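You operate a simulated robot arm through the tools that you are given. There is no shell and no other tool.

The job below is to be done with a simulated two-armed robot. You get a single attempt, and the scene is never put back.

Task
Press the pellets in the mould to the depth printed on its lid.
Fine: stop pin in that socket first, one stroke, clear of the ram; slide out, then lay the lid on the bench.
Where things are to end (x, y in the base frame): lid within 0.06 m of [0.47, -0.37].

Only the result counts: the job must be done as asked and must still hold three seconds after the hand-in. Knocking over, shifting, dropping, spilling or breaking anything else fails it. Lids that push on must go on centred and level and be pressed home; caps that screw on are set level and turned clockwise until they are tight.

Robot
Two 7-joint arms with fingered hands on one trunk that stands fixed in place. Base frame: the origin is at the foot of the trunk, x ahead of it, y to its left, z up; the work surface is at about z = 0.78. Readings come in m, rad, newtons and seconds.
The left shoulder is at [0.06, 0.126, 1.155], the right one opposite. With the tool pointing down near the work surface each hand reaches from about 0.1 to 0.7 m from the base axis, measured 20 degrees to its own side. Payload 2.5 kg a hand.
The tool frame of a hand sits at the grasp point between the pads (the TCP): z along the fingers, y along the line on which they close. The tips reach 0.03 m beyond it. The gripper opens to 0.104 m; its body begins 0.035 m behind the TCP. The gripper is a hand of 5 fingers: y runs from the thumb to the fingers, the wrist lies at [-0.015, -0.104, -0.178] in the tool frame, and closing takes about 1.5 s.
Orientation is that of the tool frame in the base frame, as a unit quaternion [x, y, z, w]. With the fingers straight down and the wrist toward the robot, the tool's x, y and z point along [0, 1, 0], [1, 0, 0] and [0, 0, -1] of the base frame.

Tools
- The arms move only by the tool play_rows. It takes "left_deltas", "right_deltas" or both (then of equal length, played together; a hand with none holds still); each is a list of rows, each a list of 2 entries, a list of its own where there are three numbers: the shift along the base's x, y, z in cm, then the turn, a rotation vector about the base's x, y, z in rad. In form: [[[dx, dy, dz], [ax, ay, az]], ...]. A call has 1 to 20 rows; each row is the pose to reach, as a shift and turn from the pose commanded when the call began. "left_grip" and "right_grip" are, for a hand that has rows, the opening, from 0 (shut) to 1 (fully open), set as the call begins (left out, the last holds). Rows are played at 5 a second. More than 0.05 m and 0.15 rad between two rows, or a gripper value outside its range, and nothing of the call is played. A pose out of reach is approached as far as the arm can. The call stops where the force on the tool passes 40 N (or 10 N more than at its start, if that is more) or the arm is blocked; 0.2 s more then pass. Each finger travels about 0.153 m/s and halts on what it meets, pressing with about 26 N; the grip force reading is that of the motor and also rises with nothing between the fingers. The clock runs only during rows and for 0.2 s after the last one: add rows that repeat a pose to give the fingers time. The reply holds the time, the measured pose of the TCP, the force on the tool along the base axes, the opening and the grip force, in the units named above and with some noise, with the torque about the TCP (base axes, N m) and any sound that the robot's microphone picked up.
- Cameras (640 x 400 px; columns grow to the right, rows downward): "scene" is now at [0.1173, -0.035, 1.3588]; the picture's right is [-0.40, -0.92, 0.00], its down [-0.58, 0.25, -0.77] and it looks along [0.71, -0.31, -0.63] (base axes); focal length 215 px, centre (320, 200). "left" rides on the left gripper at [-0.08, -0.077, -0.141] in its tool frame; the picture's right is [-0.78, -0.30, 0.56], its down [0.53, -0.78, 0.33] and it looks along [0.33, 0.56, 0.76] (tool axes); focal length 247 px, centre (320, 200). "right" rides on the right gripper at [0.08, -0.078, -0.141] in its tool frame; the picture's right is [-0.78, 0.30, -0.56], its down [-0.53, -0.78, 0.33] and it looks along [-0.33, 0.56, 0.76] (tool axes); focal length 247 px, centre (320, 200). There is no depth. A picture from a camera that has moved, and an enlarged one, comes with that camera's place and axes in the base frame and with its lens.
- camera(camera): a new picture of that camera. The clock stands still meanwhile.
- raise_lower(by): slides the trunk up (or, below 0, down) by that many m; the arms and the scene camera ride with it, the base frame stays. It gives what a move gives, with no picture.
- finger_targets(index, middle, ring, little, thumb_bend, thumb_turn, hand): sets how far each is bent, from 0 (flat) to 1 (curled in); at 0.3 the hand is open as for a grip, at 0.7 the pads meet at the TCP. One left out holds its place. A second passes; each finger stops where it meets its share of the squeeze, and holds until it gets a number again. A gripper value or a shape takes the hand back. It gives what a move gives, with no picture; readings hold the bend of each and the force on index, middle, ring, little, thumb and palm. thumb_turn goes from beside the hand (0) to across from the fingers (1), as for a grip.
- preshape(shape, hand): the hand has 5 fingers and takes this shape, open, in about a second: jaw (thumb against the fingers, like two jaws); tri (thumb and two fingers); tip (a fingertip pinch); poke (one finger out to press); point (the index stretched); flat (the hand flat); cup (the hand cupped); fist (a fist). The gripper value then closes the fingers along that shape, each until it touches; the sizes above hold for jaw. It gives what a move gives, with no picture.
- turn_head(pan, tilt): turns the head with the scene camera to pan (to the left, within 1.501 rad either way) and tilt (down, from -0.506 to 1.204), counted from straight ahead of the robot. It gives what a move gives.
- close_up(camera, box): a new picture of the part [left, top, right, bottom] of that camera's present view, enlarged. The clock stands still meanwhile.
- finish_job(): hands the job in; it is judged then, once.

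Nothing tells you positions but the pictures and the camera data. Unless the task says otherwise, let go and move clear before handing in.

The tools are called after "Emit:" by a JSON object that holds its "method" and its "body". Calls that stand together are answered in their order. play_rows: Moves the arms, as the interface text tells. Its arguments: {"type":"object","properties":{"left_deltas":{"type":"array"},"left_grip":{"type":"number"},"right_deltas":{"type":"array"},"right_grip":{"type":"number"}},"required":[]} The other tools are called the same way: raise_lower (by) moves the trunk up or down; preshape (shape, hand) gives the hand a shape; finger_targets (index, middle, ring, little, thumb_bend, thumb_turn, hand) moves the fingers one by one; turn_head (pan, tilt) turns the head that bears the scene camera; camera (camera) takes a picture; close_up (camera, box) takes an enlarged picture of a part of a camera's view; finish_job () hands the job in.

At the start:

```text
time: 0.0
left_eef_pos: [0.4979, 0.0148, 1.2235]
left_ee_rot: [0.707, 0.707, 0.0, 0.0]
left_force: [0.2, -0.1, 1.0]
left_wrist_torque: [0.02, 0.01, -0.01]
left_width: 0.1036
left_grip_force: 0.1
left_shape: jaw
left_bend: [0.3, 0.3, 0.3, 0.3, 0.3, 0.98]
left_finger forces: [0.0, 0.0, 0.0, 0.0, 0.0, 0.0]
right_eef_pos: [0.3849, -0.3072, 1.2009]
right_ee_rot: [0.707, 0.707, 0.0, 0.0]
right_force: [-0.7, 0.1, -0.8]
right_wrist_torque: [0.01, 0.02, 0.04]
right_width: 0.1038
right_grip_force: 0.1
right_shape: jaw
right_bend: [0.3, 0.3, 0.3, 0.3, 0.3, 0.98]
right_finger forces: [0.0, 0.0, 0.2, 0.1, 0.0, 0.0]
trunk travel left (down, up): [-0.55, 0.39]
head pan, tilt (commanded): [-0.407, 0.686]
```

scene: 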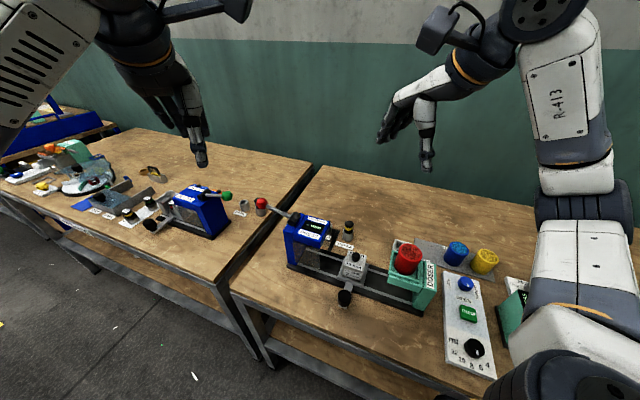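
right: 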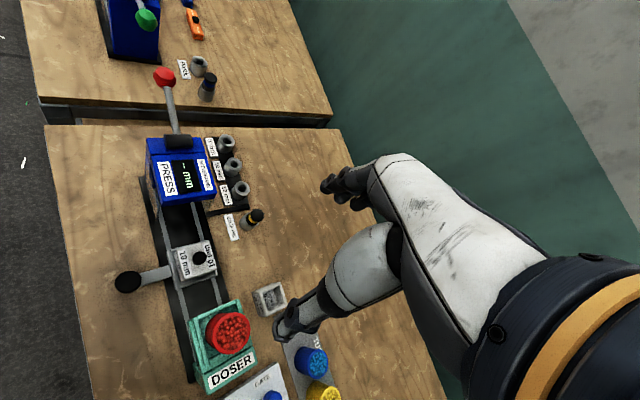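
left: 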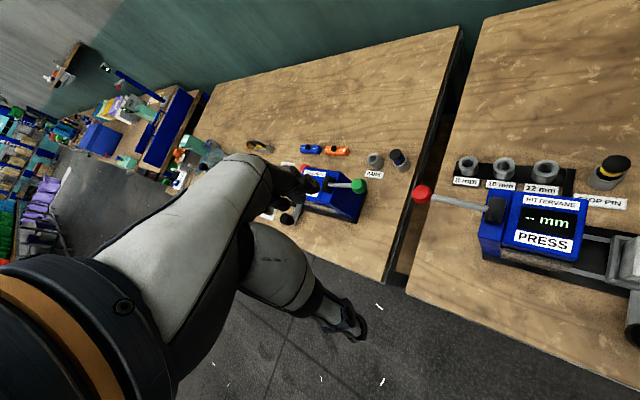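

I see a blue press with a red-handled lever, a mould on a slide with a lid marked about "10 mm", three stop-pin sockets labelled in mm and a stop pin standing beside them. I'll take close-ups before moving anything.

Emit:
{"method": "close_up", "body": {"camera": "right", "box": [100, 60, 340, 210]}}

Emit:
{"method": "close_up", "body": {"camera": "right", "box": [100, 190, 340, 340]}}

Emit:
{"method": "close_up", "body": {"camera": "left", "box": [400, 130, 640, 280]}}

Emit:
{"method": "close_up", "body": {"camera": "scene", "box": [230, 180, 450, 320]}}

```text
2.67 times, centred on (220, 135) of right
camera zoom: at [0.3065, -0.2282, 1.341], right [0.3, -0.78, 0.56], down [-0.78, -0.53, -0.33], along [0.56, -0.33, -0.76], focal length 659 px, centre (587, 373)
```

zoom: 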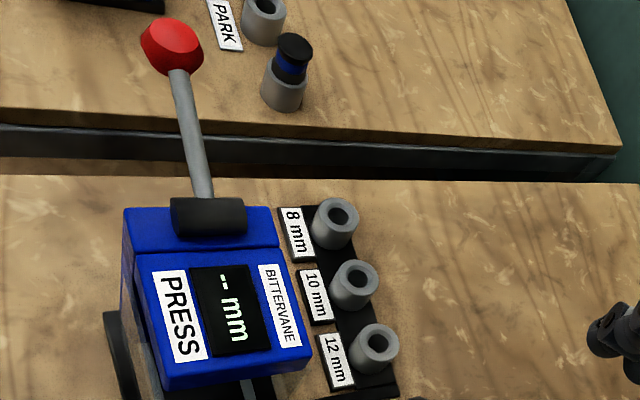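

```text
2.67 times, centred on (220, 265) of right
camera zoom: at [0.3065, -0.2282, 1.341], right [0.3, -0.78, 0.56], down [-0.78, -0.53, -0.33], along [0.56, -0.33, -0.76], focal length 659 px, centre (587, 27)
```

zoom: 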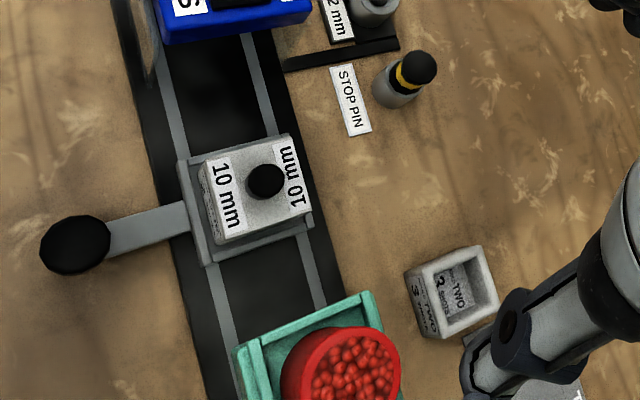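

```text
2.67 times, centred on (520, 205) of left
camera zoom: at [0.4196, -0.0675, 1.3642], right [-0.3, -0.78, -0.56], down [-0.78, 0.53, -0.33], along [0.56, 0.33, -0.76], focal length 659 px, centre (-213, 187)
```

zoom: 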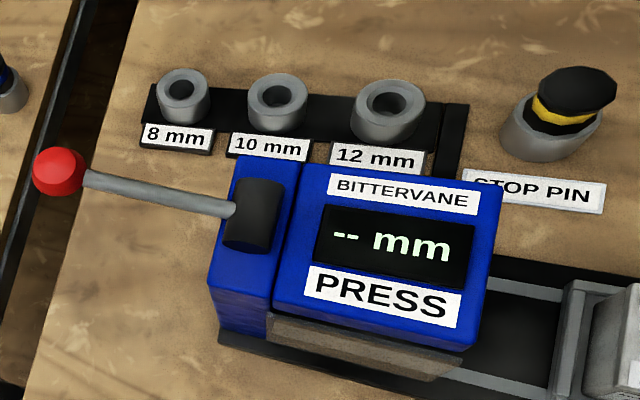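

```text
2.86 times, centred on (340, 250) of scene
camera zoom: at [0.1173, -0.035, 1.3588], right [-0.4, -0.92, 0.0], down [-0.58, 0.25, -0.77], along [0.71, -0.31, -0.63], focal length 614 px, centre (263, 57)
```

zoom: 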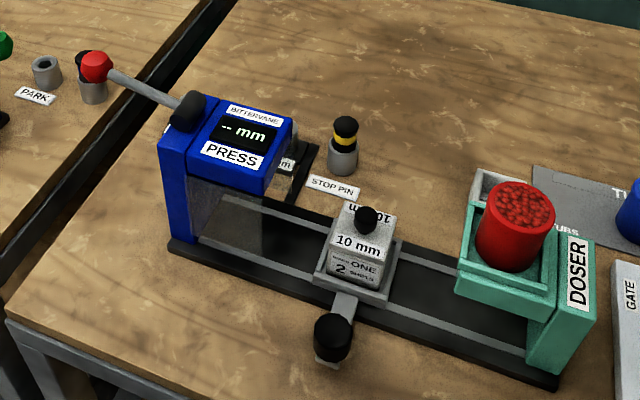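

The lid reads 10 mm and the yellow-banded stop pin is at roughly (0.54, -0.32), with the 10 mm socket near (0.62, -0.22). The track runs diagonally from the doser to the press, with the mould near (0.40, -0.26). I'll bring the right hand lower for a closer view.

Emit:
{"method": "play_rows", "body": {"right_deltas": [[[0, 3, -4], [0, 0, 0]], [[0, 6, -8], [0, 0, 0]], [[1, 8, -12], [0, 0, 0]], [[1, 9, -16], [0, 0, 0]], [[1, 9, -16], [0, 0, 0]]]}}

Emit:
{"method": "camera", "body": {"camera": "right"}}

Emit:
{"method": "turn_head", "body": {"pan": -0.45, "tilt": 0.85}}

Emit:
{"method": "camera", "body": {"camera": "scene"}}

```text
time: 1.2
left_eef_pos: [0.4978, 0.0146, 1.2235]
left_ee_rot: [0.707, 0.707, 0.0, 0.0]
left_force: [0.0, 0.4, -0.1]
left_wrist_torque: [-0.01, -0.02, 0.0]
left_width: 0.1033
left_grip_force: 0.0
left_shape: jaw
left_bend: [0.3, 0.3, 0.3, 0.3, 0.3, 0.98]
left_finger forces: [0.0, 0.0, 0.0, 0.1, 0.0, 0.0]
right_eef_pos: [0.3942, -0.2178, 1.0402]
right_ee_rot: [0.707, 0.707, -0.001, 0.0]
right_force: [-0.6, 0.4, -0.1]
right_wrist_torque: [0.0, -0.02, -0.01]
right_width: 0.1036
right_grip_force: 0.1
right_shape: jaw
right_bend: [0.3, 0.3, 0.3, 0.3, 0.3, 0.98]
right_finger forces: [0.1, 0.0, 0.1, 0.0, 0.1, 0.1]
trunk travel left (down, up): [-0.55, 0.39]
head pan, tilt (commanded): [-0.407, 0.686]
```

```text
taken
camera right: at [0.3165, -0.1383, 1.1814], right [0.3, -0.78, 0.56], down [-0.78, -0.53, -0.33], along [0.56, -0.33, -0.76], focal length 247 px, centre (320, 200)
```

right: 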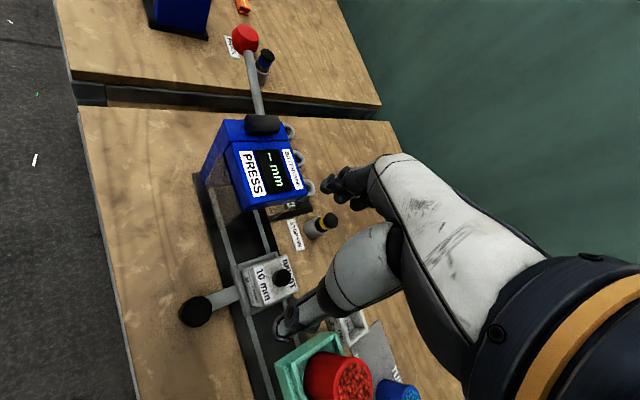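

```text
time: 1.9
left_eef_pos: [0.4971, 0.0144, 1.2239]
left_ee_rot: [0.707, 0.707, 0.0, 0.0]
left_force: [-0.5, -0.2, 0.0]
left_wrist_torque: [0.02, -0.01, 0.0]
left_width: 0.1035
left_grip_force: 0.0
left_shape: jaw
left_bend: [0.3, 0.3, 0.3, 0.3, 0.3, 0.98]
left_finger forces: [0.0, 0.0, 0.0, 0.0, 0.0, 0.0]
right_eef_pos: [0.3945, -0.218, 1.0406]
right_ee_rot: [0.707, 0.707, 0.0, 0.001]
right_force: [0.9, 0.2, 0.1]
right_wrist_torque: [-0.03, -0.01, 0.01]
right_width: 0.1039
right_grip_force: 0.0
right_shape: jaw
right_bend: [0.3, 0.3, 0.3, 0.3, 0.3, 0.98]
right_finger forces: [0.0, 0.0, 0.1, 0.0, 0.0, 0.0]
trunk travel left (down, up): [-0.55, 0.39]
head pan, tilt (commanded): [-0.45, 0.85]
```

```text
taken
camera scene: at [0.1092, -0.0352, 1.3453], right [-0.44, -0.9, 0.0], down [-0.68, 0.33, -0.66], along [0.59, -0.29, -0.75], focal length 215 px, centre (320, 200)
```

scene: 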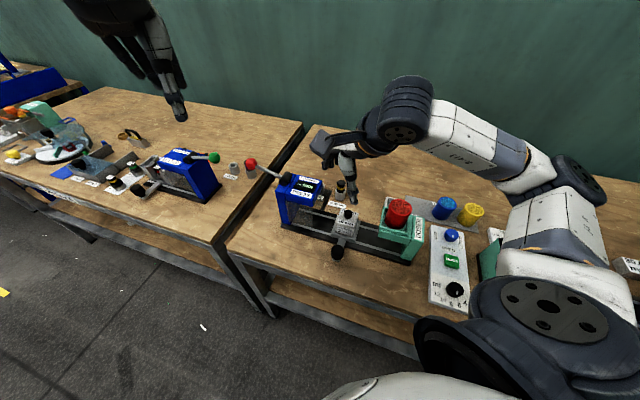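

The hand is hovering above the mould and the press row is in clear view. Next I take close-ups of the pin and sockets, and of the mould, to triangulate positions.

Emit:
{"method": "close_up", "body": {"camera": "right", "box": [200, 100, 360, 200]}}

Emit:
{"method": "close_up", "body": {"camera": "right", "box": [200, 190, 360, 290]}}

Emit:
{"method": "close_up", "body": {"camera": "scene", "box": [240, 140, 400, 240]}}

Emit:
{"method": "close_up", "body": {"camera": "left", "box": [400, 130, 640, 280]}}

Emit:
{"method": "close_up", "body": {"camera": "scene", "box": [280, 190, 440, 290]}}

```text
4.00 times, centred on (280, 150) of right
camera zoom: at [0.3167, -0.1386, 1.1818], right [0.3, -0.78, 0.56], down [-0.78, -0.53, -0.33], along [0.56, -0.33, -0.76], focal length 988 px, centre (480, 400)
```

zoom: 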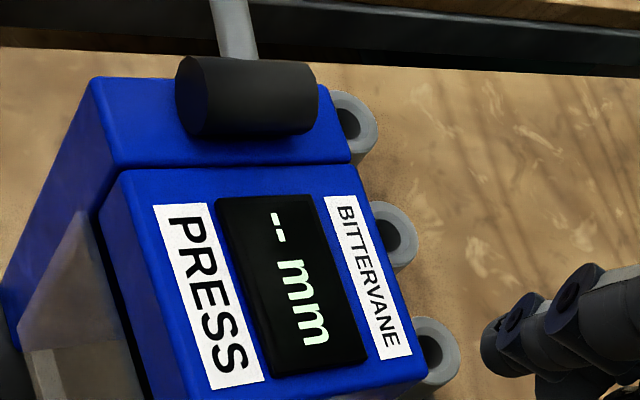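

```text
4.00 times, centred on (280, 240) of right
camera zoom: at [0.3167, -0.1386, 1.1818], right [0.3, -0.78, 0.56], down [-0.78, -0.53, -0.33], along [0.56, -0.33, -0.76], focal length 988 px, centre (480, 40)
```

zoom: 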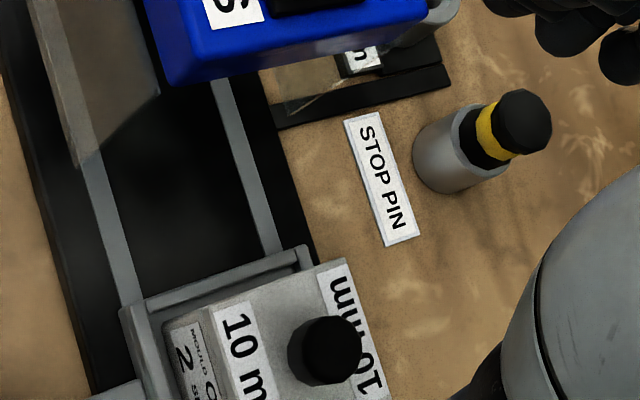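

```text
4.00 times, centred on (320, 190) of scene
camera zoom: at [0.1092, -0.0352, 1.3453], right [-0.44, -0.9, 0.0], down [-0.68, 0.33, -0.66], along [0.59, -0.29, -0.75], focal length 860 px, centre (320, 240)
```

zoom: 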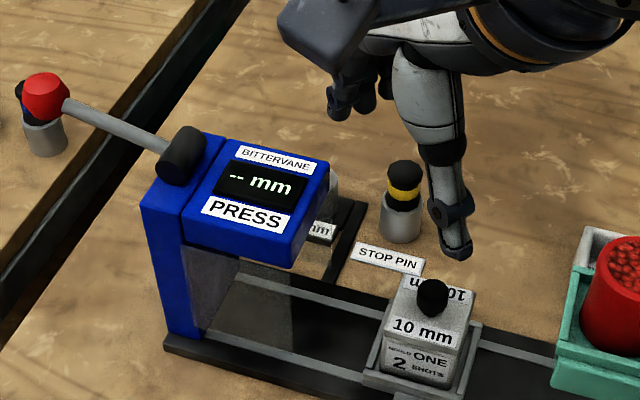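

```text
2.67 times, centred on (520, 205) of left
camera zoom: at [0.4196, -0.0675, 1.3642], right [-0.3, -0.78, -0.56], down [-0.78, 0.53, -0.33], along [0.56, 0.33, -0.76], focal length 659 px, centre (-213, 187)
```

zoom: 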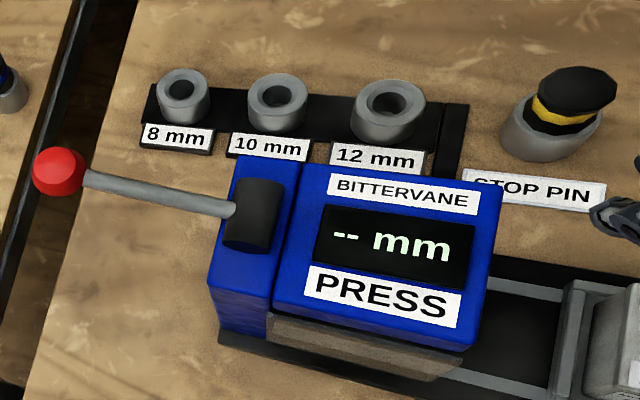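

```text
4.00 times, centred on (360, 240) of scene
camera zoom: at [0.1092, -0.0352, 1.3453], right [-0.44, -0.9, 0.0], down [-0.68, 0.33, -0.66], along [0.59, -0.29, -0.75], focal length 860 px, centre (160, 40)
```

zoom: 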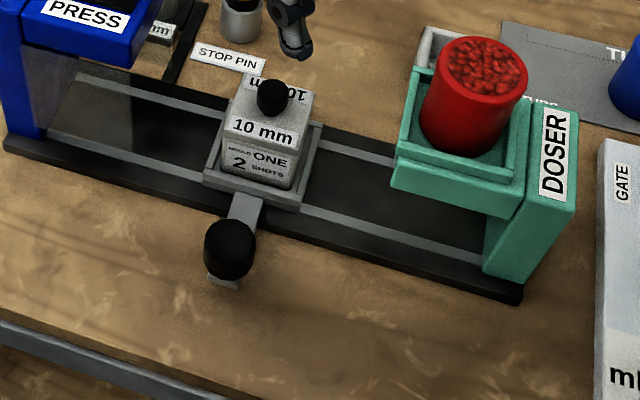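

The pin stands about 4–5 cm proud of its holder with its cap around z≈0.87, and there's a clear strip between it and the press. I'll turn the right hand 45° so it lines up with the socket rail, then hover over the pin to measure it from closer in.

Emit:
{"method": "play_rows", "body": {"right_deltas": [[[2, -3, 0], [0, 0, 0.13]], [[4, -6, 0], [0, 0, 0.26]], [[7, -9, 0], [0, 0, 0.39]], [[10, -9, 0], [0, 0, 0.52]], [[12, -9, 0], [0, 0, 0.65]], [[13.6, -9, 0], [0, 0, 0.785]], [[13.6, -9, 0], [0, 0, 0.785]]]}}

Emit:
{"method": "camera", "body": {"camera": "right"}}

Emit:
{"method": "camera", "body": {"camera": "scene"}}

Emit:
{"method": "close_up", "body": {"camera": "right", "box": [120, 200, 360, 350]}}

```text
time: 3.5
left_eef_pos: [0.498, 0.0132, 1.2246]
left_ee_rot: [0.707, 0.707, 0.001, 0.0]
left_force: [0.2, -0.2, -1.2]
left_wrist_torque: [-0.02, 0.0, 0.01]
left_width: 0.1036
left_grip_force: 0.1
left_shape: jaw
left_bend: [0.3, 0.3, 0.3, 0.3, 0.3, 0.98]
left_finger forces: [0.0, 0.0, 0.0, 0.0, 0.0, 0.0]
right_eef_pos: [0.4372, -0.184, 1.0286]
right_ee_rot: [0.422, 0.906, -0.02, 0.016]
right_force: [0.0, -0.1, -0.7]
right_wrist_torque: [0.02, 0.01, -0.01]
right_width: 0.1041
right_grip_force: 0.0
right_shape: jaw
right_bend: [0.3, 0.3, 0.3, 0.3, 0.3, 0.97]
right_finger forces: [0.1, 0.1, 0.0, 0.1, 0.1, 0.0]
right hand out of reach, approached as far as the arm can: row 3, 4, 5, 6, 7
trunk travel left (down, up): [-0.55, 0.39]
head pan, tilt (commanded): [-0.45, 0.85]
```

```text
taken
camera right: at [0.3252, -0.1659, 1.1668], right [0.72, -0.37, 0.59], down [-0.25, -0.93, -0.29], along [0.65, 0.06, -0.76], focal length 247 px, centre (320, 200)
```

right: 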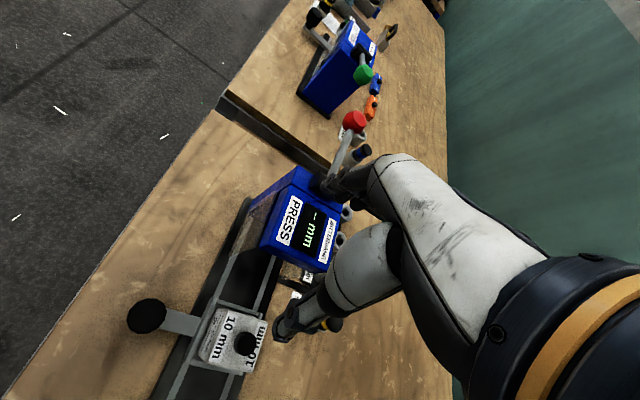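

```text
taken
camera scene: at [0.1088, -0.0358, 1.3453], right [-0.44, -0.9, 0.0], down [-0.68, 0.33, -0.66], along [0.59, -0.29, -0.75], focal length 215 px, centre (320, 200)
```

scene: 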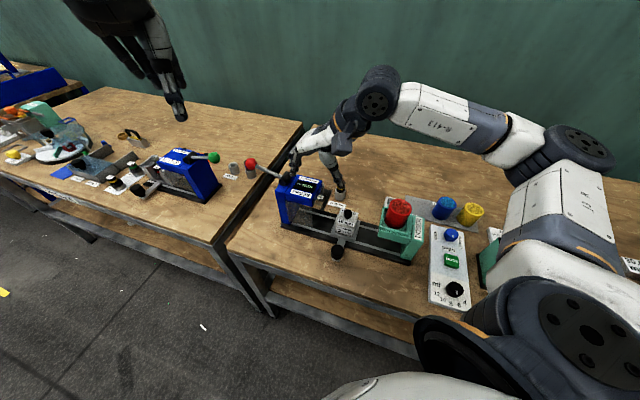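

```text
2.67 times, centred on (240, 275) of right
camera zoom: at [0.3252, -0.1659, 1.1668], right [0.72, -0.37, 0.59], down [-0.25, -0.93, -0.29], along [0.65, 0.06, -0.76], focal length 659 px, centre (533, 0)
```

zoom: 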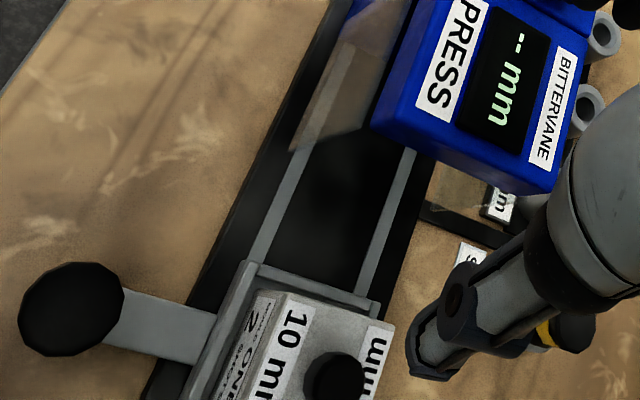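

The 45° yaw was out of reach for the right arm, which stopped at (0.437, -0.184) with a yaw of about 0.70. I'll back up a little to learn what the commanded pose now is.

Emit:
{"method": "play_rows", "body": {"right_deltas": [[[0, 0, 2], [0, 0, -0.1]], [[0, 0, 4], [0, 0, -0.2]]]}}

```text
time: 4.1
left_eef_pos: [0.498, 0.0142, 1.2228]
left_ee_rot: [0.707, 0.707, 0.0, 0.0]
left_force: [-0.1, 1.0, -0.8]
left_wrist_torque: [-0.02, 0.02, 0.04]
left_width: 0.1037
left_grip_force: 0.0
left_shape: jaw
left_bend: [0.3, 0.3, 0.3, 0.3, 0.3, 0.98]
left_finger forces: [0.1, 0.0, 0.0, 0.0, 0.0, 0.0]
right_eef_pos: [0.4392, -0.1822, 1.0681]
right_ee_rot: [0.512, 0.859, -0.022, 0.015]
right_force: [-0.1, -0.3, 0.0]
right_wrist_torque: [-0.04, 0.01, 0.0]
right_width: 0.1039
right_grip_force: 0.1
right_shape: jaw
right_bend: [0.3, 0.3, 0.3, 0.3, 0.3, 0.97]
right_finger forces: [0.0, 0.0, 0.0, 0.0, 0.0, 0.0]
trunk travel left (down, up): [-0.55, 0.39]
head pan, tilt (commanded): [-0.45, 0.85]
```

The commanded pose follows what the arm actually reached, so I'll return to the standard straight-down orientation and move toward the pin without yaw.

Emit:
{"method": "play_rows", "body": {"right_deltas": [[[0, -2, 1], [0.013, -0.003, -0.124]], [[0, -5, 1], [0.026, -0.005, -0.248]], [[1, -8, 1], [0.04, -0.008, -0.372]], [[2, -11, 0], [0.053, -0.01, -0.496]], [[4, -13, 0], [0.053, -0.01, -0.496]], [[4, -13, 0], [0.053, -0.01, -0.496]]]}}

Emit:
{"method": "camera", "body": {"camera": "right"}}

```text
time: 5.5
left_eef_pos: [0.4974, 0.0141, 1.2229]
left_ee_rot: [0.707, 0.707, 0.001, 0.0]
left_force: [1.5, -0.1, 0.2]
left_wrist_torque: [0.03, -0.03, 0.01]
left_width: 0.1036
left_grip_force: 0.0
left_shape: jaw
left_bend: [0.3, 0.3, 0.3, 0.3, 0.3, 0.98]
left_finger forces: [0.0, 0.0, 0.0, 0.0, 0.0, 0.0]
right_eef_pos: [0.4806, -0.3122, 1.0679]
right_ee_rot: [0.707, 0.708, 0.0, -0.001]
right_force: [0.4, 0.2, -0.1]
right_wrist_torque: [0.01, 0.05, -0.01]
right_width: 0.1039
right_grip_force: 0.0
right_shape: jaw
right_bend: [0.3, 0.3, 0.3, 0.3, 0.3, 0.97]
right_finger forces: [0.0, 0.0, 0.0, 0.1, 0.0, 0.0]
trunk travel left (down, up): [-0.55, 0.39]
head pan, tilt (commanded): [-0.45, 0.85]
```

```text
taken
camera right: at [0.4024, -0.233, 1.2091], right [0.3, -0.78, 0.56], down [-0.78, -0.54, -0.33], along [0.56, -0.33, -0.76], focal length 247 px, centre (320, 200)
```

right: 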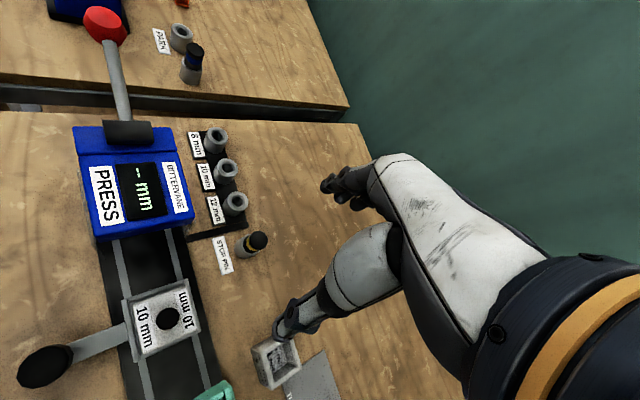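

Now the standard orientation works and I can see the whole row. I'm taking a close-up of the pin and sockets to get exact positions.

Emit:
{"method": "close_up", "body": {"camera": "right", "box": [160, 110, 320, 210]}}

Emit:
{"method": "close_up", "body": {"camera": "right", "box": [170, 200, 330, 300]}}

Emit:
{"method": "close_up", "body": {"camera": "right", "box": [0, 260, 240, 400]}}

Emit:
{"method": "close_up", "body": {"camera": "right", "box": [240, 300, 400, 400]}}

```text
4.00 times, centred on (240, 160) of right
camera zoom: at [0.4024, -0.233, 1.2091], right [0.3, -0.78, 0.56], down [-0.78, -0.54, -0.33], along [0.56, -0.33, -0.76], focal length 988 px, centre (640, 360)
```

zoom: 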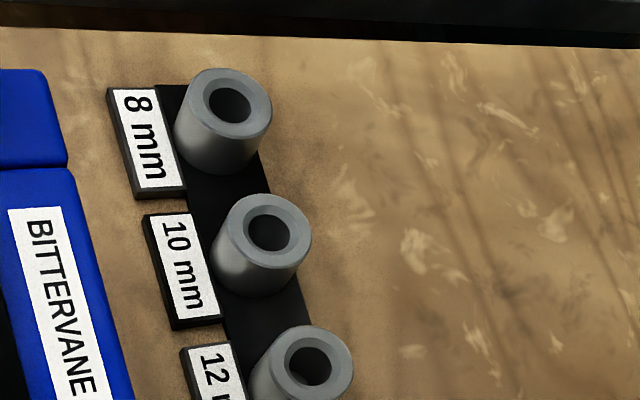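

```text
4.00 times, centred on (250, 250) of right
camera zoom: at [0.4024, -0.233, 1.2091], right [0.3, -0.78, 0.56], down [-0.78, -0.54, -0.33], along [0.56, -0.33, -0.76], focal length 988 px, centre (600, 0)
```

zoom: 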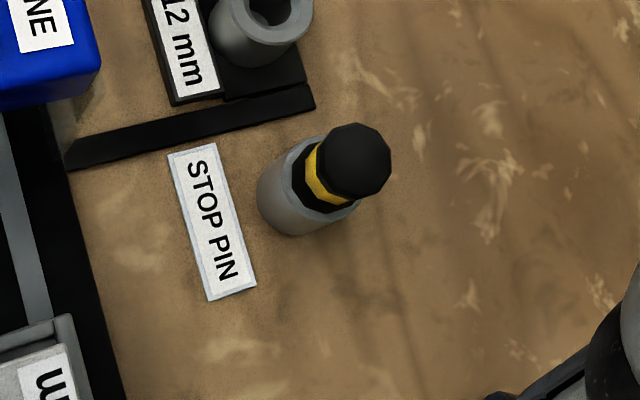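

```text
2.67 times, centred on (120, 330) of right
camera zoom: at [0.4024, -0.233, 1.2091], right [0.3, -0.78, 0.56], down [-0.78, -0.54, -0.33], along [0.56, -0.33, -0.76], focal length 659 px, centre (853, -147)
```

zoom: 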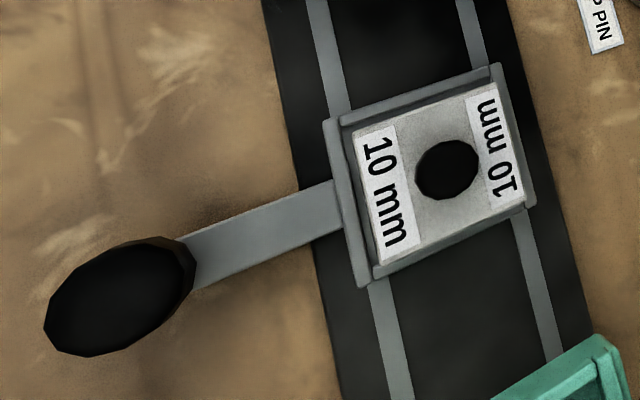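

```text
4.00 times, centred on (320, 350) of right
camera zoom: at [0.4024, -0.233, 1.2091], right [0.3, -0.78, 0.56], down [-0.78, -0.54, -0.33], along [0.56, -0.33, -0.76], focal length 988 px, centre (320, -400)
```

zoom: 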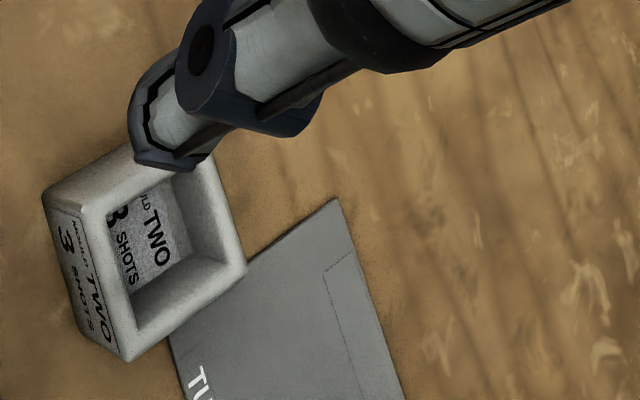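

Triangulation puts the pin axis near (0.534, -0.314) with its rim at z≈0.83, and the 10 mm socket near (0.630, -0.219). I'll drop the open hand straight above the pin and check the alignment.

Emit:
{"method": "play_rows", "body": {"right_deltas": [[[3, 0, -1], [0, 0, 0]], [[5.3, -0.2, -4], [0, 0, 0]], [[5.3, -0.2, -8], [0, 0, 0]], [[5.3, -0.2, -10.8], [0, 0, 0]], [[5.3, -0.2, -10.8], [0, 0, 0]]]}}

Emit:
{"method": "camera", "body": {"camera": "right"}}

Emit:
{"method": "close_up", "body": {"camera": "right", "box": [180, 180, 380, 305]}}

Emit:
{"method": "close_up", "body": {"camera": "scene", "box": [280, 130, 440, 230]}}

Emit:
{"method": "close_up", "body": {"camera": "left", "box": [440, 100, 640, 225]}}

```text
time: 6.7
left_eef_pos: [0.4975, 0.0141, 1.2238]
left_ee_rot: [0.707, 0.707, 0.0, 0.0]
left_force: [0.0, 0.0, 0.1]
left_wrist_torque: [-0.04, 0.03, -0.03]
left_width: 0.1037
left_grip_force: 0.0
left_shape: jaw
left_bend: [0.3, 0.3, 0.3, 0.3, 0.3, 0.98]
left_finger forces: [0.0, 0.0, 0.0, 0.1, 0.0, 0.0]
right_eef_pos: [0.5333, -0.3127, 0.9598]
right_ee_rot: [0.707, 0.707, 0.001, 0.0]
right_force: [-0.7, -0.8, 0.5]
right_wrist_torque: [-0.01, -0.01, 0.0]
right_width: 0.1038
right_grip_force: 0.0
right_shape: jaw
right_bend: [0.3, 0.3, 0.3, 0.3, 0.3, 0.97]
right_finger forces: [0.1, 0.1, 0.1, 0.0, 0.0, 0.0]
trunk travel left (down, up): [-0.55, 0.39]
head pan, tilt (commanded): [-0.45, 0.85]
```

```text
taken
camera right: at [0.4552, -0.2342, 1.0999], right [0.3, -0.78, 0.56], down [-0.78, -0.54, -0.33], along [0.56, -0.33, -0.76], focal length 247 px, centre (320, 200)
```

right: 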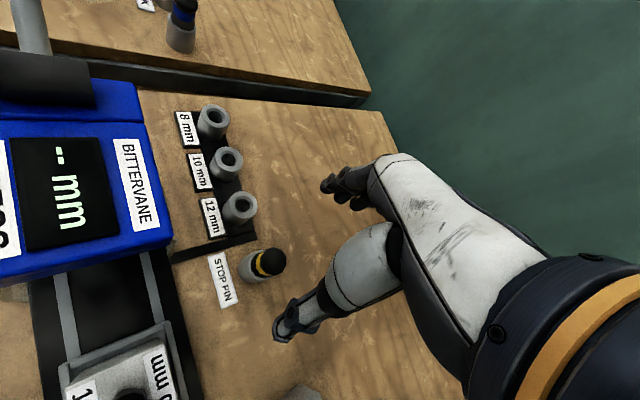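

```text
3.20 times, centred on (280, 242) of right
camera zoom: at [0.4552, -0.2342, 1.0999], right [0.3, -0.78, 0.56], down [-0.78, -0.54, -0.33], along [0.56, -0.33, -0.76], focal length 790 px, centre (448, 64)
```

zoom: 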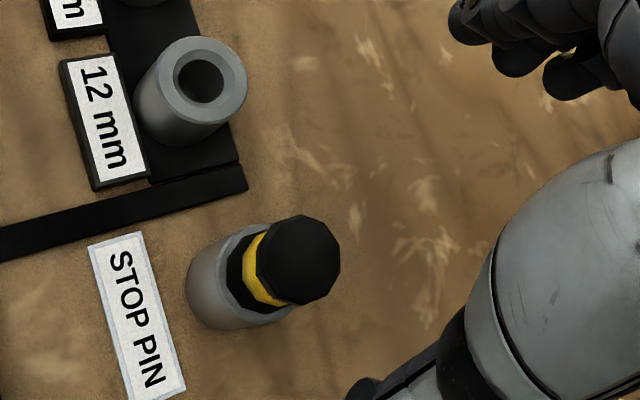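

```text
4.00 times, centred on (360, 180) of scene
camera zoom: at [0.1091, -0.0352, 1.3453], right [-0.44, -0.9, 0.0], down [-0.68, 0.33, -0.66], along [0.59, -0.29, -0.75], focal length 860 px, centre (160, 280)
```

zoom: 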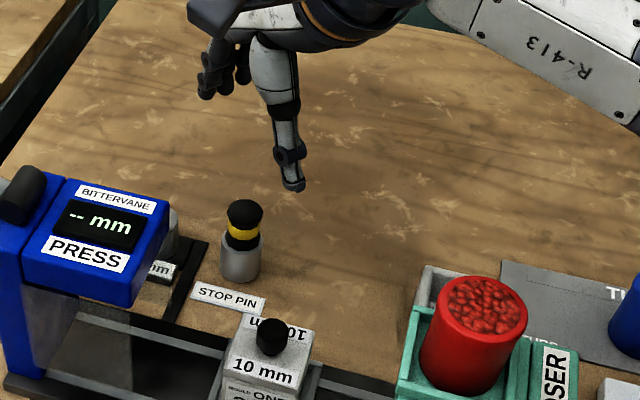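

```text
3.20 times, centred on (540, 162) of left
camera zoom: at [0.4195, -0.0675, 1.3642], right [-0.3, -0.78, -0.56], down [-0.78, 0.53, -0.33], along [0.56, 0.33, -0.76], focal length 790 px, centre (-384, 320)
```

zoom: 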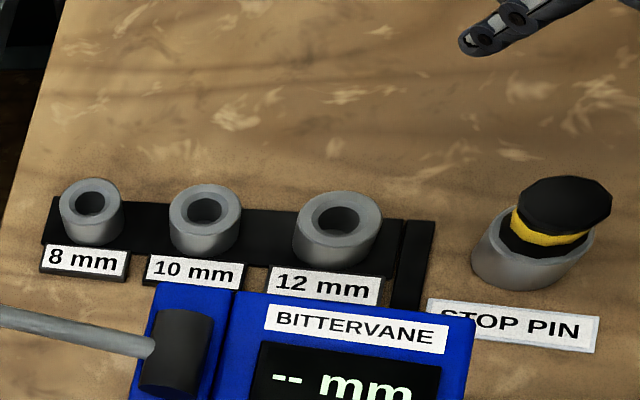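

The pin cap top comes out at (0.534, -0.315, 0.863) and the holder rim at z≈0.818. I'll lower toward it with the hand open and look again just above.

Emit:
{"method": "play_rows", "body": {"right_deltas": [[[0, -0.2, -3], [0, 0, 0]], [[0, -0.2, -5], [0, 0, 0]], [[0, -0.2, -5.5], [0, 0, 0]], [[0, -0.2, -5.5], [0, 0, 0]]]}}

Emit:
{"method": "camera", "body": {"camera": "right"}}

Emit:
{"method": "close_up", "body": {"camera": "scene", "box": [300, 130, 400, 193]}}

Emit:
{"method": "close_up", "body": {"camera": "left", "box": [440, 100, 640, 225]}}

```text
time: 7.7
left_eef_pos: [0.4974, 0.0142, 1.2237]
left_ee_rot: [0.707, 0.707, 0.0, 0.001]
left_force: [-0.1, 0.0, 1.2]
left_wrist_torque: [0.0, -0.02, 0.0]
left_width: 0.1035
left_grip_force: 0.0
left_shape: jaw
left_bend: [0.3, 0.3, 0.3, 0.3, 0.3, 0.98]
left_finger forces: [0.0, 0.1, 0.0, 0.0, 0.0, 0.1]
right_eef_pos: [0.5333, -0.3162, 0.9041]
right_ee_rot: [0.706, 0.708, 0.001, -0.001]
right_force: [0.0, 1.0, -0.1]
right_wrist_torque: [0.03, -0.01, -0.01]
right_width: 0.1041
right_grip_force: 0.1
right_shape: jaw
right_bend: [0.3, 0.3, 0.3, 0.3, 0.3, 0.97]
right_finger forces: [0.0, 0.1, 0.0, 0.0, 0.0, 0.0]
trunk travel left (down, up): [-0.55, 0.39]
head pan, tilt (commanded): [-0.45, 0.85]
```

```text
taken
camera right: at [0.4556, -0.2364, 1.0452], right [0.3, -0.78, 0.56], down [-0.78, -0.54, -0.33], along [0.56, -0.33, -0.76], focal length 247 px, centre (320, 200)
```

right: 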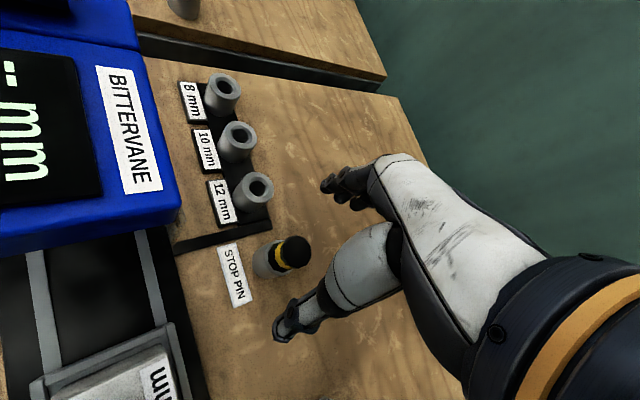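

```text
6.35 times, centred on (350, 162) of scene
camera zoom: at [0.1092, -0.0352, 1.3453], right [-0.44, -0.9, 0.0], down [-0.68, 0.33, -0.66], along [0.59, -0.29, -0.75], focal length 1365 px, centre (130, 444)
```

zoom: 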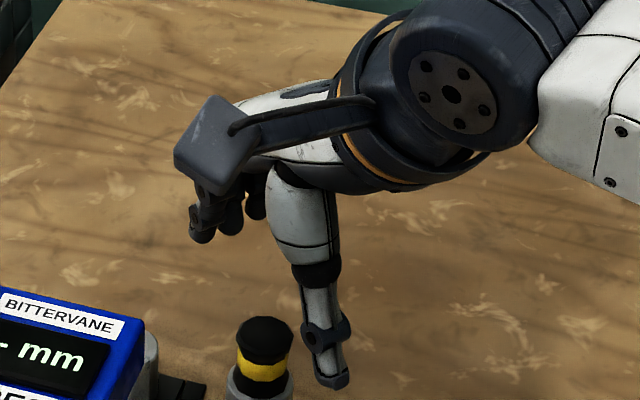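

```text
3.20 times, centred on (540, 162) of left
camera zoom: at [0.4196, -0.0675, 1.3642], right [-0.3, -0.78, -0.56], down [-0.78, 0.53, -0.33], along [0.56, 0.33, -0.76], focal length 790 px, centre (-384, 320)
```

zoom: 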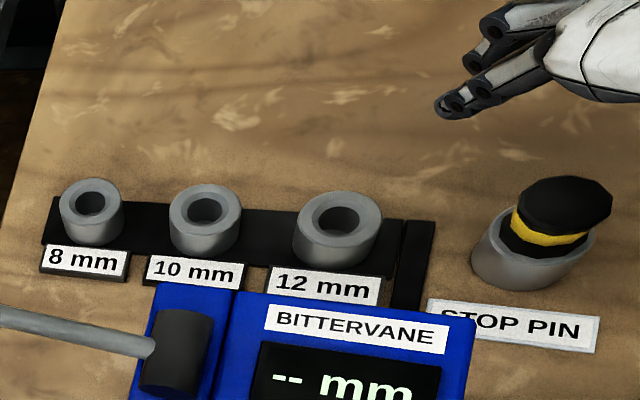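

The pin sits between the open thumb and fingers as predicted. I'll descend to grasp height, about 0.855, and check before closing.

Emit:
{"method": "play_rows", "body": {"right_deltas": [[[0, 0.1, -2], [0, 0, 0]], [[0, 0.1, -3.5], [0, 0, 0]], [[0, 0.1, -4.8], [0, 0, 0]], [[0, 0.1, -4.8], [0, 0, 0]]]}}

Emit:
{"method": "camera", "body": {"camera": "right"}}

Emit:
{"method": "close_up", "body": {"camera": "right", "box": [220, 160, 380, 260]}}

Emit:
{"method": "close_up", "body": {"camera": "left", "box": [440, 100, 640, 225]}}

Emit:
{"method": "close_up", "body": {"camera": "scene", "box": [300, 130, 400, 193]}}

```text
time: 8.7
left_eef_pos: [0.4973, 0.013, 1.2228]
left_ee_rot: [0.706, 0.708, 0.0, 0.0]
left_force: [-0.3, -0.1, -0.3]
left_wrist_torque: [-0.01, 0.02, 0.0]
left_width: 0.1036
left_grip_force: 0.0
left_shape: jaw
left_bend: [0.3, 0.3, 0.3, 0.3, 0.3, 0.98]
left_finger forces: [0.0, 0.0, 0.1, 0.1, 0.1, 0.0]
right_eef_pos: [0.5332, -0.3152, 0.8568]
right_ee_rot: [0.706, 0.708, 0.0, -0.001]
right_force: [-0.2, -0.2, 0.2]
right_wrist_torque: [-0.01, 0.01, -0.02]
right_width: 0.1039
right_grip_force: 0.1
right_shape: jaw
right_bend: [0.3, 0.3, 0.3, 0.3, 0.3, 0.97]
right_finger forces: [0.0, 0.0, 0.1, 0.0, 0.1, 0.1]
trunk travel left (down, up): [-0.55, 0.39]
head pan, tilt (commanded): [-0.45, 0.85]
```

```text
taken
camera right: at [0.4559, -0.2351, 0.9972], right [0.3, -0.78, 0.56], down [-0.78, -0.54, -0.33], along [0.56, -0.33, -0.76], focal length 247 px, centre (320, 200)
```

right: 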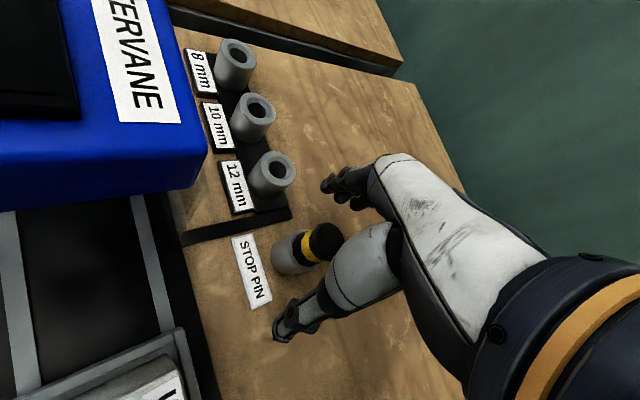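

```text
4.00 times, centred on (300, 210) of right
camera zoom: at [0.4559, -0.2351, 0.9972], right [0.3, -0.78, 0.56], down [-0.78, -0.54, -0.33], along [0.56, -0.33, -0.76], focal length 988 px, centre (400, 160)
```

zoom: 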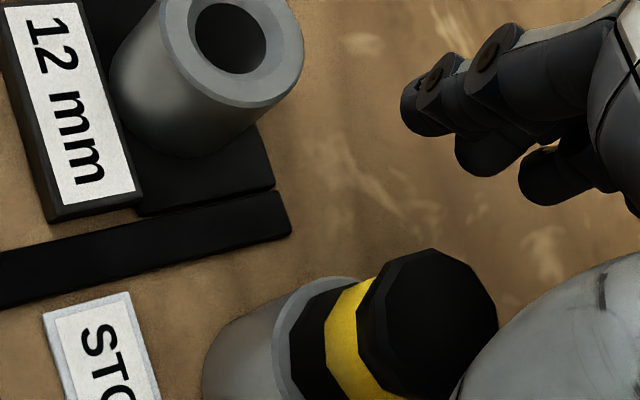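

```text
3.20 times, centred on (540, 162) of left
camera zoom: at [0.4196, -0.0675, 1.3642], right [-0.3, -0.78, -0.56], down [-0.78, 0.53, -0.33], along [0.56, 0.33, -0.76], focal length 790 px, centre (-384, 320)
```

zoom: 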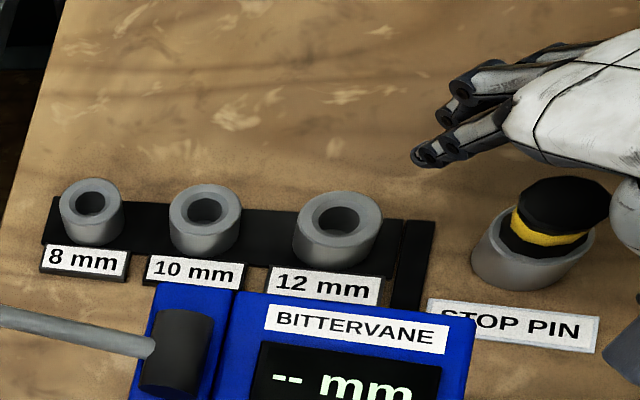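

```text
6.35 times, centred on (350, 162) of scene
camera zoom: at [0.1092, -0.0352, 1.3453], right [-0.44, -0.9, 0.0], down [-0.68, 0.33, -0.66], along [0.59, -0.29, -0.75], focal length 1365 px, centre (130, 444)
```

zoom: 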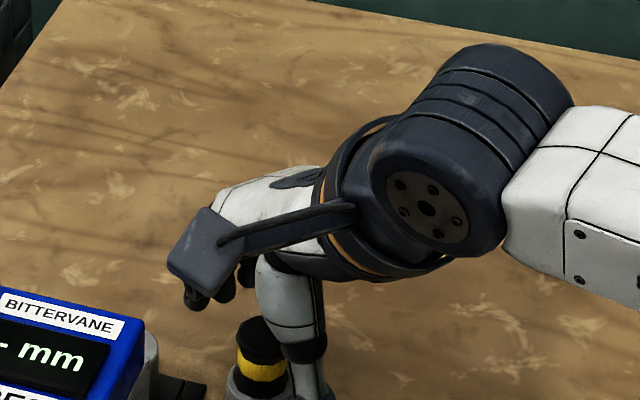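

The pin cap projects exactly onto the TCP pixel, so the hand is centred. I'm closing the fingers on it now.

Emit:
{"method": "play_rows", "body": {"right_deltas": [[[0, 0, 0], [0, 0, 0]], [[0, 0, 0], [0, 0, 0]], [[0, 0, 0], [0, 0, 0]], [[0, 0, 0], [0, 0, 0]], [[0, 0, 0], [0, 0, 0]], [[0, 0, 0], [0, 0, 0]], [[0, 0, 0], [0, 0, 0]], [[0, 0, 0], [0, 0, 0]]], "right_grip": 0}}

Emit:
{"method": "camera", "body": {"camera": "right"}}

Emit:
{"method": "close_up", "body": {"camera": "right", "box": [220, 160, 380, 260]}}

Emit:
{"method": "close_up", "body": {"camera": "left", "box": [440, 100, 640, 225]}}

Emit:
{"method": "close_up", "body": {"camera": "scene", "box": [300, 130, 400, 193]}}

```text
time: 10.5
left_eef_pos: [0.4976, 0.0131, 1.2223]
left_ee_rot: [0.707, 0.707, 0.0, 0.0]
left_force: [0.4, -0.4, -0.7]
left_wrist_torque: [-0.01, 0.03, 0.03]
left_width: 0.1036
left_grip_force: 0.1
left_shape: jaw
left_bend: [0.3, 0.3, 0.3, 0.3, 0.3, 0.98]
left_finger forces: [0.0, 0.0, 0.1, 0.0, 0.1, 0.1]
right_eef_pos: [0.5338, -0.3132, 0.8559]
right_ee_rot: [0.707, 0.707, 0.0, -0.001]
right_force: [-1.5, 0.5, -1.2]
right_wrist_torque: [0.03, 0.07, -0.01]
right_width: 0.0192
right_grip_force: 26.2
right_shape: jaw
right_bend: [0.73, 0.55, 0.61, 0.59, 0.74, 1.0]
right_finger forces: [13.1, 7.5, 0.1, 0.0, 22.3, 0.1]
trunk travel left (down, up): [-0.55, 0.39]
head pan, tilt (commanded): [-0.45, 0.85]
```

```text
taken
camera right: at [0.4559, -0.2352, 0.9972], right [0.3, -0.78, 0.56], down [-0.78, -0.54, -0.33], along [0.56, -0.33, -0.76], focal length 247 px, centre (320, 200)
```

right: 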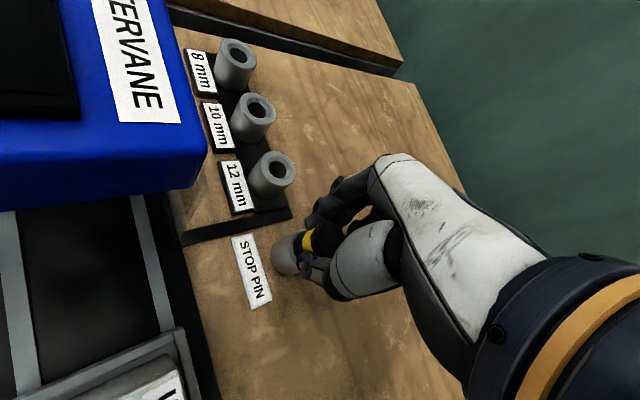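

```text
4.00 times, centred on (300, 210) of right
camera zoom: at [0.4559, -0.2352, 0.9972], right [0.3, -0.78, 0.56], down [-0.78, -0.54, -0.33], along [0.56, -0.33, -0.76], focal length 988 px, centre (400, 160)
```

zoom: 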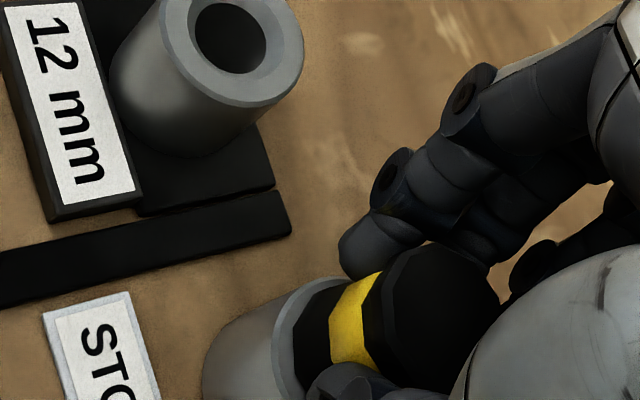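

```text
3.20 times, centred on (540, 162) of left
camera zoom: at [0.4196, -0.0676, 1.3641], right [-0.3, -0.78, -0.56], down [-0.78, 0.53, -0.33], along [0.56, 0.33, -0.76], focal length 790 px, centre (-384, 320)
```

zoom: 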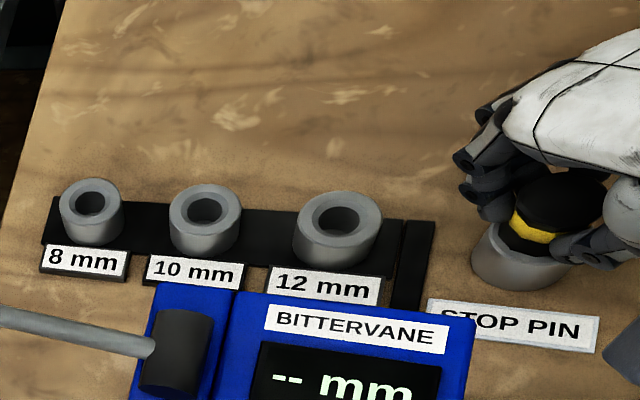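

```text
6.35 times, centred on (350, 162) of scene
camera zoom: at [0.1092, -0.0353, 1.3453], right [-0.44, -0.9, 0.0], down [-0.68, 0.33, -0.66], along [0.59, -0.29, -0.75], focal length 1365 px, centre (130, 444)
```

zoom: 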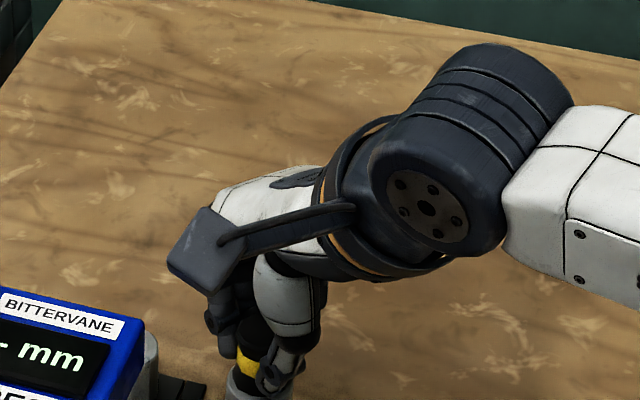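

The grip is firm: index, middle and thumb are loaded, with almost no side force on the tool. I'll lift the pin straight up.

Emit:
{"method": "play_rows", "body": {"right_deltas": [[[0, 0, 1], [0, 0, 0]], [[0, 0, 2], [0, 0, 0]], [[0, 0, 3.5], [0, 0, 0]], [[0, 0, 5], [0, 0, 0]], [[0, 0, 7], [0, 0, 0]], [[0, 0, 9], [0, 0, 0]], [[0, 0, 9], [0, 0, 0]]]}}

Emit:
{"method": "camera", "body": {"camera": "right"}}

Emit:
{"method": "close_up", "body": {"camera": "left", "box": [440, 70, 640, 195]}}

Emit:
{"method": "close_up", "body": {"camera": "scene", "box": [300, 120, 400, 183]}}

```text
time: 12.1
left_eef_pos: [0.4964, 0.0135, 1.2234]
left_ee_rot: [0.707, 0.708, 0.0, 0.0]
left_force: [0.3, 0.2, -0.7]
left_wrist_torque: [0.04, -0.02, 0.03]
left_width: 0.1036
left_grip_force: 0.1
left_shape: jaw
left_bend: [0.3, 0.3, 0.3, 0.3, 0.3, 0.98]
left_finger forces: [0.0, 0.0, 0.1, 0.0, 0.0, 0.1]
right_eef_pos: [0.5339, -0.3156, 0.9479]
right_ee_rot: [0.707, 0.708, 0.0, 0.0]
right_force: [0.0, -0.3, -0.2]
right_wrist_torque: [0.01, -0.04, 0.01]
right_width: 0.0189
right_grip_force: 25.8
right_shape: jaw
right_bend: [0.73, 0.55, 0.61, 0.59, 0.74, 1.0]
right_finger forces: [13.7, 8.3, 0.0, 0.1, 22.0, 0.1]
trunk travel left (down, up): [-0.55, 0.39]
head pan, tilt (commanded): [-0.45, 0.85]
```

```text
taken
camera right: at [0.4558, -0.2358, 1.0874], right [0.3, -0.78, 0.56], down [-0.78, -0.54, -0.33], along [0.56, -0.33, -0.76], focal length 247 px, centre (320, 200)
```

right: 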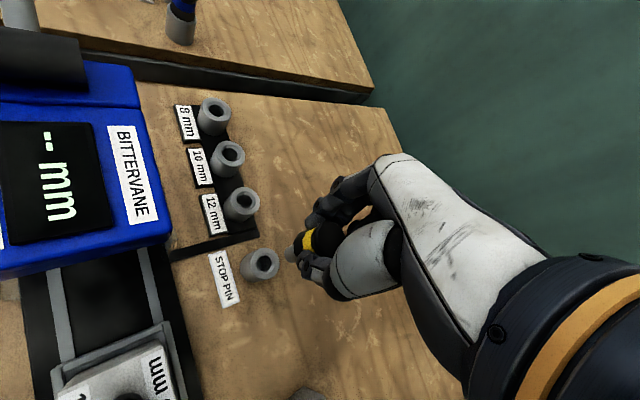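

```text
3.20 times, centred on (540, 132) of left
camera zoom: at [0.4197, -0.0676, 1.3641], right [-0.3, -0.78, -0.56], down [-0.78, 0.53, -0.33], along [0.56, 0.33, -0.76], focal length 790 px, centre (-384, 416)
```

zoom: 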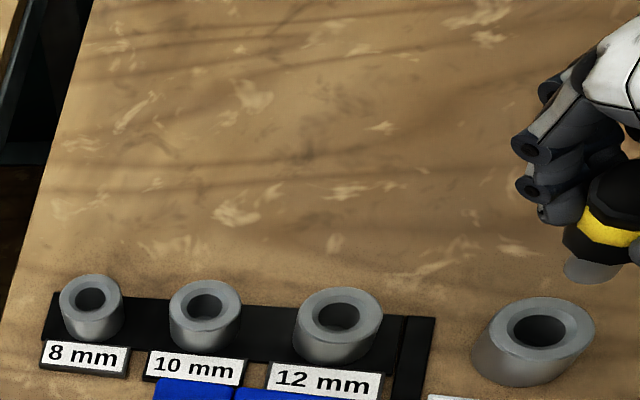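

```text
6.35 times, centred on (350, 152) of scene
camera zoom: at [0.1093, -0.0353, 1.3453], right [-0.44, -0.9, 0.0], down [-0.68, 0.33, -0.66], along [0.59, -0.29, -0.75], focal length 1365 px, centre (130, 508)
```

zoom: 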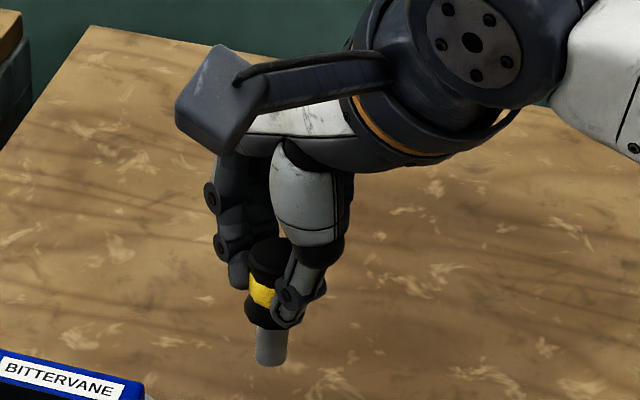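

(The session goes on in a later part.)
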